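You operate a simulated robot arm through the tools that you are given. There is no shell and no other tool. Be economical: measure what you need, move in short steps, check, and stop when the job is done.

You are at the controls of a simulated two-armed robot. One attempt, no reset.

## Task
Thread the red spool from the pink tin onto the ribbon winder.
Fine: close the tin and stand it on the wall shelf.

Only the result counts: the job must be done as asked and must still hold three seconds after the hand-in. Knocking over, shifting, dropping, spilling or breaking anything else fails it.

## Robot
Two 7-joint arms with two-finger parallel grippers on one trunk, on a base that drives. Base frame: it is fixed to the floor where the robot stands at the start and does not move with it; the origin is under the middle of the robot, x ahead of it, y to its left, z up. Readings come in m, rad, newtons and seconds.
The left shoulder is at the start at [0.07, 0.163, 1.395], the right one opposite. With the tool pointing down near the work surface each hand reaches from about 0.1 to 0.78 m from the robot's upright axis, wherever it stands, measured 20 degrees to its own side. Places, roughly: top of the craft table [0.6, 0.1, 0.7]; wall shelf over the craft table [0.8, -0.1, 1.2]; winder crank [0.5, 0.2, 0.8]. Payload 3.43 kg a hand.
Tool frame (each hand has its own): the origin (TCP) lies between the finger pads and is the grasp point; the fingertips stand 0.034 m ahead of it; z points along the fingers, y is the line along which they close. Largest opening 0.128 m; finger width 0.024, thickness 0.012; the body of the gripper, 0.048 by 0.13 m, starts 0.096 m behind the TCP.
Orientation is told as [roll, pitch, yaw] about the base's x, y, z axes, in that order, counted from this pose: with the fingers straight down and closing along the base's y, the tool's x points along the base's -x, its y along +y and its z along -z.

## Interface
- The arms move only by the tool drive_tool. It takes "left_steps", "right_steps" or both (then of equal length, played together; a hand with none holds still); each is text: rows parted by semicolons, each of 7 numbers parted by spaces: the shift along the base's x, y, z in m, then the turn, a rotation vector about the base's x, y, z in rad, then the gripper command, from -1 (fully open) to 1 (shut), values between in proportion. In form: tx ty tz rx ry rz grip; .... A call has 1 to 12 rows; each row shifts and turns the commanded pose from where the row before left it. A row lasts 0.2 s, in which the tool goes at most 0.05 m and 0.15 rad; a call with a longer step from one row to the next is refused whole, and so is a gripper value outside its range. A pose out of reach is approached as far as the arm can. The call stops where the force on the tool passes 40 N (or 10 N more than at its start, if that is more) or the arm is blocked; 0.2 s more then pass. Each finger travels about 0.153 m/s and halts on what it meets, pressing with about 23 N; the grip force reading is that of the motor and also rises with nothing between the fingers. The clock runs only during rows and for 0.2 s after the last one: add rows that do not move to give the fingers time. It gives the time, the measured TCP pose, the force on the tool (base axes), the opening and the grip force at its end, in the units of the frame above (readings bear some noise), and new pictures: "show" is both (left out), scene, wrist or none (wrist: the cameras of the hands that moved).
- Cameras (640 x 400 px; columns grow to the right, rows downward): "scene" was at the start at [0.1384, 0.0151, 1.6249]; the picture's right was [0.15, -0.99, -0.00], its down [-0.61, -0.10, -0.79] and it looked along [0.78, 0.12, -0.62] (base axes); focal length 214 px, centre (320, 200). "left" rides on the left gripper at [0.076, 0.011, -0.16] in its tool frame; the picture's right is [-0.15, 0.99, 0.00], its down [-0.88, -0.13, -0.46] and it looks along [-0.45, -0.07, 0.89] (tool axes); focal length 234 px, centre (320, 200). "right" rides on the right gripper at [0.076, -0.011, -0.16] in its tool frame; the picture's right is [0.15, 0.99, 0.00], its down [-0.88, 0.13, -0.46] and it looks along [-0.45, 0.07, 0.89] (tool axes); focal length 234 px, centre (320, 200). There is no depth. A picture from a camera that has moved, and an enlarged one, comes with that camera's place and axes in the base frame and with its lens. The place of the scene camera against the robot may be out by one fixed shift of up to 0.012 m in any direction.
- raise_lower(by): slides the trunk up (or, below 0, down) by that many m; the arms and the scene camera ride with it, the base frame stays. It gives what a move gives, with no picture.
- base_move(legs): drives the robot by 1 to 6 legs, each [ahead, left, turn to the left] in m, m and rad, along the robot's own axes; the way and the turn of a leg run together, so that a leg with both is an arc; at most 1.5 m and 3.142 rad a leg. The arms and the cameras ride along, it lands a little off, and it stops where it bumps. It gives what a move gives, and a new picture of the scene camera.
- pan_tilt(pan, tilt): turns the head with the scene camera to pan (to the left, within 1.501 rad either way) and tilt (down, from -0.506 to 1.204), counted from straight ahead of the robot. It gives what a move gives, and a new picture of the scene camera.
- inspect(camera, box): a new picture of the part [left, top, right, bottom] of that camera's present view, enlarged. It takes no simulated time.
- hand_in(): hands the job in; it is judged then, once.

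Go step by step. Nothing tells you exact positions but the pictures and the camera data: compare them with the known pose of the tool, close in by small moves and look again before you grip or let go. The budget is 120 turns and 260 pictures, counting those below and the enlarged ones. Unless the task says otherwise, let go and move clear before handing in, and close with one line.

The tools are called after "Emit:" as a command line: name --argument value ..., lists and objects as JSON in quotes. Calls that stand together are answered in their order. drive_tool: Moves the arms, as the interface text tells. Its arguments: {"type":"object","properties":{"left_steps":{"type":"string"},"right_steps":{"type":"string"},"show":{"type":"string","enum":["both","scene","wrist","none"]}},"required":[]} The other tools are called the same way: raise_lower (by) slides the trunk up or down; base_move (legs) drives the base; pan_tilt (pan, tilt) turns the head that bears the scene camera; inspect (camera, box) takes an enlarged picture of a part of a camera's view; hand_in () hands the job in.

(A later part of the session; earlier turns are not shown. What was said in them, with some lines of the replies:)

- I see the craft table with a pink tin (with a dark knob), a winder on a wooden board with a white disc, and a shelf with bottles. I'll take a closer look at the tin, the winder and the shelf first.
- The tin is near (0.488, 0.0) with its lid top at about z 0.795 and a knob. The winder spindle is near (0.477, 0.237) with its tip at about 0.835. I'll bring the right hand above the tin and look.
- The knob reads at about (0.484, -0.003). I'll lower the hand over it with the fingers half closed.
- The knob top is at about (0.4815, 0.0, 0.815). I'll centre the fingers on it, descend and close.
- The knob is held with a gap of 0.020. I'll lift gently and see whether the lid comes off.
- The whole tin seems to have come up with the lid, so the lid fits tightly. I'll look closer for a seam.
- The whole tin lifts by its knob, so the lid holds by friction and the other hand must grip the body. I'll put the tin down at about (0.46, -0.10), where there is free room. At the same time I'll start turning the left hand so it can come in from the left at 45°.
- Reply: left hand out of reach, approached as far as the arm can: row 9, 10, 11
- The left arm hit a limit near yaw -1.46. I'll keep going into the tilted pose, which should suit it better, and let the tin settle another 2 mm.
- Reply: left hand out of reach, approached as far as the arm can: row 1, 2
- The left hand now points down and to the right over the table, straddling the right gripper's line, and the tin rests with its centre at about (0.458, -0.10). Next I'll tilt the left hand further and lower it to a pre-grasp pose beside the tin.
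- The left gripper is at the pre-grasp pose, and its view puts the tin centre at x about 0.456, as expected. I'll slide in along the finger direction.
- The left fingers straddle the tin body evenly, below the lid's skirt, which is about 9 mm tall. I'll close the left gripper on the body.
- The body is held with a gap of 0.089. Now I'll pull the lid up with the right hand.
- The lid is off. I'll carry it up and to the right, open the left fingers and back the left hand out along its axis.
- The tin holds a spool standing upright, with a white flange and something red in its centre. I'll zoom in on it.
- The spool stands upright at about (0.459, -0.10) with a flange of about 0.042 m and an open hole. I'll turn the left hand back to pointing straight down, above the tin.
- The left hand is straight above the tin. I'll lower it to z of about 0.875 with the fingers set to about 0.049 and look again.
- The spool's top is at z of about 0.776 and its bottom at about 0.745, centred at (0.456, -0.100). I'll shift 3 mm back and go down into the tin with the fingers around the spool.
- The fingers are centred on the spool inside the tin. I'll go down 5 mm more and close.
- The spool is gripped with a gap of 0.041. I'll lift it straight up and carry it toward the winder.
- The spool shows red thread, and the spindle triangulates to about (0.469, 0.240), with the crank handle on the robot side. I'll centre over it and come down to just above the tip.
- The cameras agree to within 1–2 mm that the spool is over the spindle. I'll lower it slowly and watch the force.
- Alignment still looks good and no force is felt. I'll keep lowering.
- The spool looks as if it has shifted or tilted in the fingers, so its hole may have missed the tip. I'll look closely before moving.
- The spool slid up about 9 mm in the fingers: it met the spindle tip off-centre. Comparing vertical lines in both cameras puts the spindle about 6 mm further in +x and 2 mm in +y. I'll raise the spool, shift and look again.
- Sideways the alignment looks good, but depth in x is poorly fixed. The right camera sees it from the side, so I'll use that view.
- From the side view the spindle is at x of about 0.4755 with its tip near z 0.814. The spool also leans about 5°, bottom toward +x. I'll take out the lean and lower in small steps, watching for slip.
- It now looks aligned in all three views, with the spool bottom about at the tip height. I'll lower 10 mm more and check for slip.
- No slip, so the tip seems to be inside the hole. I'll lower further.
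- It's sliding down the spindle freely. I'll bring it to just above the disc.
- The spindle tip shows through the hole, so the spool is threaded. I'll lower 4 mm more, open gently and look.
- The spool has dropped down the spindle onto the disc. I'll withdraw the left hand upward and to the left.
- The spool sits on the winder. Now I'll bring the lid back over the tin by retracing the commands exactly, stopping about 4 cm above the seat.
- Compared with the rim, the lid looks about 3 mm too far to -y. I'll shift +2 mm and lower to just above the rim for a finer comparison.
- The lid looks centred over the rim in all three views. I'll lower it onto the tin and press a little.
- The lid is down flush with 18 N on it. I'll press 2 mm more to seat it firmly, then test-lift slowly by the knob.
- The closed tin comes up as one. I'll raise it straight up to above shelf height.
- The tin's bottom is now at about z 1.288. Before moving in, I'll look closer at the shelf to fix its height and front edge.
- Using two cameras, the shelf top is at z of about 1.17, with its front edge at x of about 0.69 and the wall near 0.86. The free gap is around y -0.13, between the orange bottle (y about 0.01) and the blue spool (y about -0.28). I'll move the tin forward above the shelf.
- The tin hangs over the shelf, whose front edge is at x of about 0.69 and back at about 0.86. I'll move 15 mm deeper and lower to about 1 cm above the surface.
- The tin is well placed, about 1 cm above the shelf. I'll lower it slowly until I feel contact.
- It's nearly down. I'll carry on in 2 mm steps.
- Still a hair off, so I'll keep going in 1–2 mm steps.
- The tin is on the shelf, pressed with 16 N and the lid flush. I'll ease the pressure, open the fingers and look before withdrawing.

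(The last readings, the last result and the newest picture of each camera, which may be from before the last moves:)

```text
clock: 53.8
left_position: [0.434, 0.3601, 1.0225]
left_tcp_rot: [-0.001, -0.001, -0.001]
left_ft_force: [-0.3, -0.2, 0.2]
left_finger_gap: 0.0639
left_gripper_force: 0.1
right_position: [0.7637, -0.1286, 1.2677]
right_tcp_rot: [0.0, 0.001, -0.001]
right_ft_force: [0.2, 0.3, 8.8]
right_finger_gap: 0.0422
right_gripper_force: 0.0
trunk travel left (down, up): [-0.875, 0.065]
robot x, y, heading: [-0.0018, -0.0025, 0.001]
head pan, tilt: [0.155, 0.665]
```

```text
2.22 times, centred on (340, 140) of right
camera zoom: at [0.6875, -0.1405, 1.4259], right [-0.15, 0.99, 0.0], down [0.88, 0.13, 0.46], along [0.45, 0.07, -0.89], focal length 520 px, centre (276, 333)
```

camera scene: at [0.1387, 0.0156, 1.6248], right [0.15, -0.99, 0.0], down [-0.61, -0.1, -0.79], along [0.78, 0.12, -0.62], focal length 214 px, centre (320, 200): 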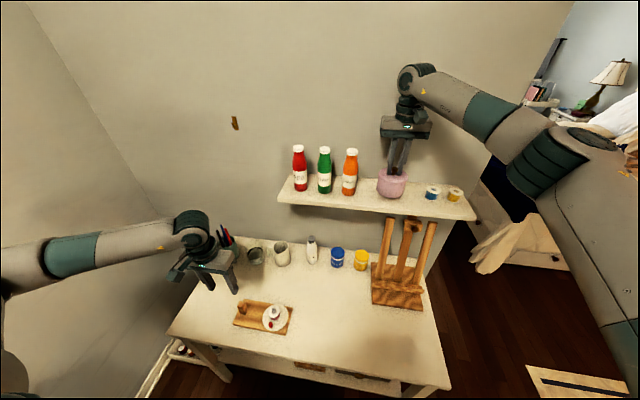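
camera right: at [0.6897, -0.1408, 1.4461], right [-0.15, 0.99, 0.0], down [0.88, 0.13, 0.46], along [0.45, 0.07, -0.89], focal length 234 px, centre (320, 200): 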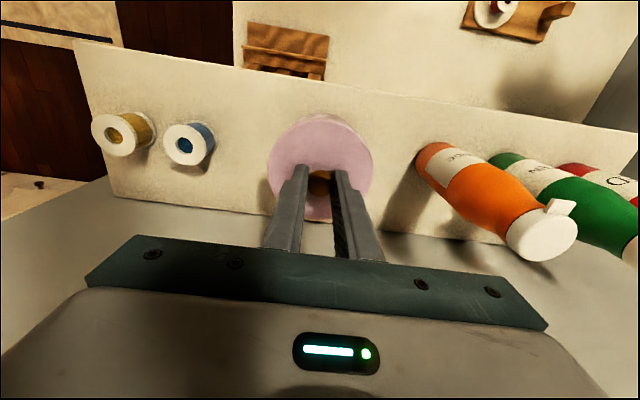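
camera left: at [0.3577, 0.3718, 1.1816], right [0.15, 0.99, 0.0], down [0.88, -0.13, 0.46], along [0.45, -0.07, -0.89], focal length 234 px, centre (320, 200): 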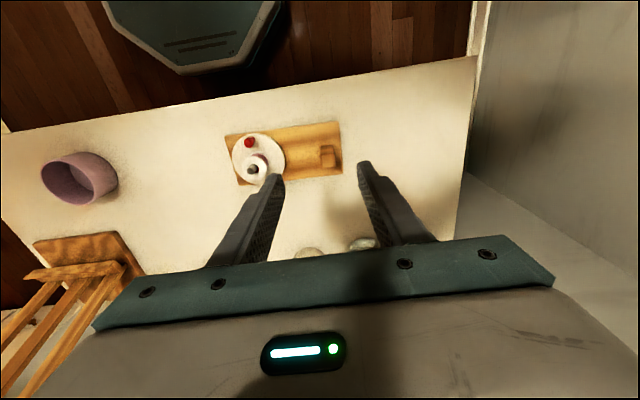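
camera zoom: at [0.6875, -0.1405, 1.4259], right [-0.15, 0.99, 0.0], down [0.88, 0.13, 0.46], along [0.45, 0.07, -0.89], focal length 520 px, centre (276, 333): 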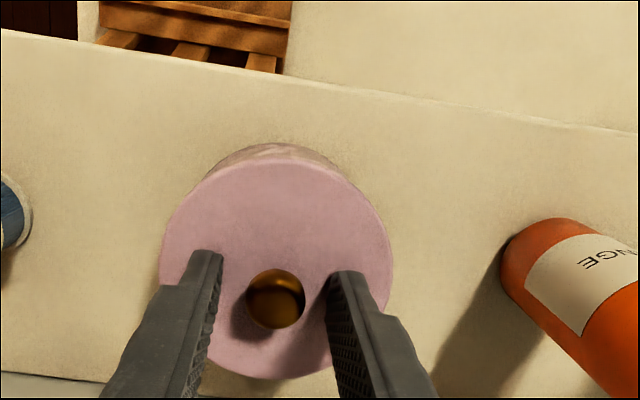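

The tin is standing closed and released. I'll withdraw the right hand straight up and then back.

Emit:
drive_tool --right_steps "0 0 0.005 0 0 0 0.3;0 0 0.015 0 0 0 0.3;0 0 0.03 0 0 0 0.3;0 0 0.04 0 0 0 0.3;0 0 0.04 0 0 0 0.3;-0.03 0 0.02 0 0 0 0.3;-0.04 0 0 0 0 0 0.3;-0.04 -0.01 0 0 0 0 0.3;-0.04 -0.02 0 0 0 0 0.3;-0.04 -0.02 0 0 0 0 0.3;-0.04 -0.02 0 0 0 0 0.3;0 0 0 0 0 0 0.3"

Emit:
inspect --camera "scene" --box '[280, 130, 480, 255]'

Emit:
inspect --camera "scene" --box '[225, 285, 305, 345]'

Emit:
inspect --camera "scene" --box '[370, 160, 410, 205]'

```text
clock: 56.4
left_position: [0.4362, 0.3593, 1.0215]
left_tcp_rot: [-0.001, 0.0, 0.001]
left_ft_force: [0.0, 0.4, 1.4]
left_finger_gap: 0.0641
left_gripper_force: 0.1
right_position: [0.5354, -0.1989, 1.4163]
right_tcp_rot: [0.0, 0.002, 0.0]
right_ft_force: [0.6, 1.0, -0.6]
right_finger_gap: 0.0448
right_gripper_force: 0.0
trunk travel left (down, up): [-0.875, 0.065]
robot x, y, heading: [-0.0024, -0.001, -0.004]
head pan, tilt: [0.155, 0.665]
camera scene: at [0.1392, 0.0159, 1.6248], right [0.15, -0.99, 0.0], down [-0.61, -0.1, -0.79], along [0.78, 0.12, -0.62], focal length 214 px, centre (320, 200)
camera right: at [0.459, -0.2105, 1.5758], right [-0.15, 0.99, 0.0], down [0.88, 0.13, 0.45], along [0.45, 0.07, -0.89], focal length 234 px, centre (320, 200)
```

scene: 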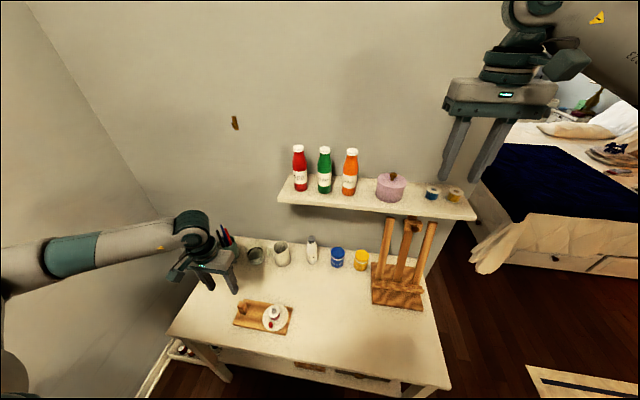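
right: 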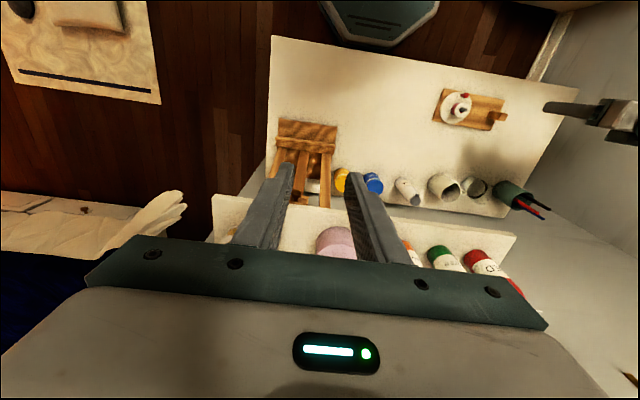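

```text
3.20 times, centred on (380, 192) of scene
camera zoom: at [0.1392, 0.0159, 1.6248], right [0.15, -0.99, 0.0], down [-0.61, -0.1, -0.79], along [0.78, 0.12, -0.62], focal length 686 px, centre (128, 224)
```

zoom: 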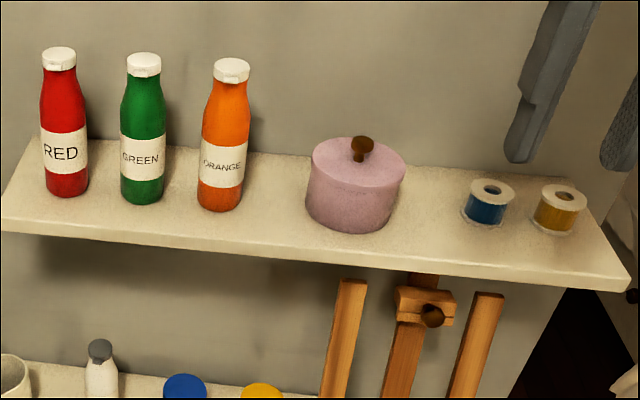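

```text
6.67 times, centred on (265, 315) of scene
camera zoom: at [0.1392, 0.0159, 1.6248], right [0.15, -0.99, 0.0], down [-0.61, -0.1, -0.79], along [0.78, 0.12, -0.62], focal length 1430 px, centre (687, -567)
```

zoom: 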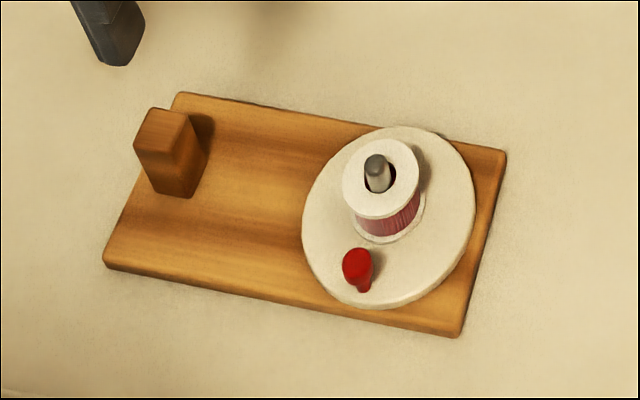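

```text
8.89 times, centred on (390, 182) of scene
camera zoom: at [0.1392, 0.0159, 1.6248], right [0.15, -0.99, 0.0], down [-0.61, -0.1, -0.79], along [0.78, 0.12, -0.62], focal length 1906 px, centre (-302, 356)
```

zoom: 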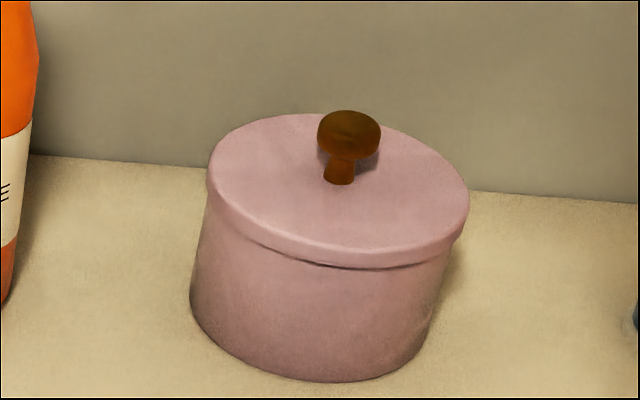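

The red spool sits on the winder spindle against the disc. The closed tin stands on the shelf, both hands are clear, and nothing else has moved. I'm handing in.

Emit:
hand_in

```text
The job is handed in.
```

I threaded the red spool onto the ribbon winder, closed the pink tin and stood it on the wall shelf, and the job is handed in.
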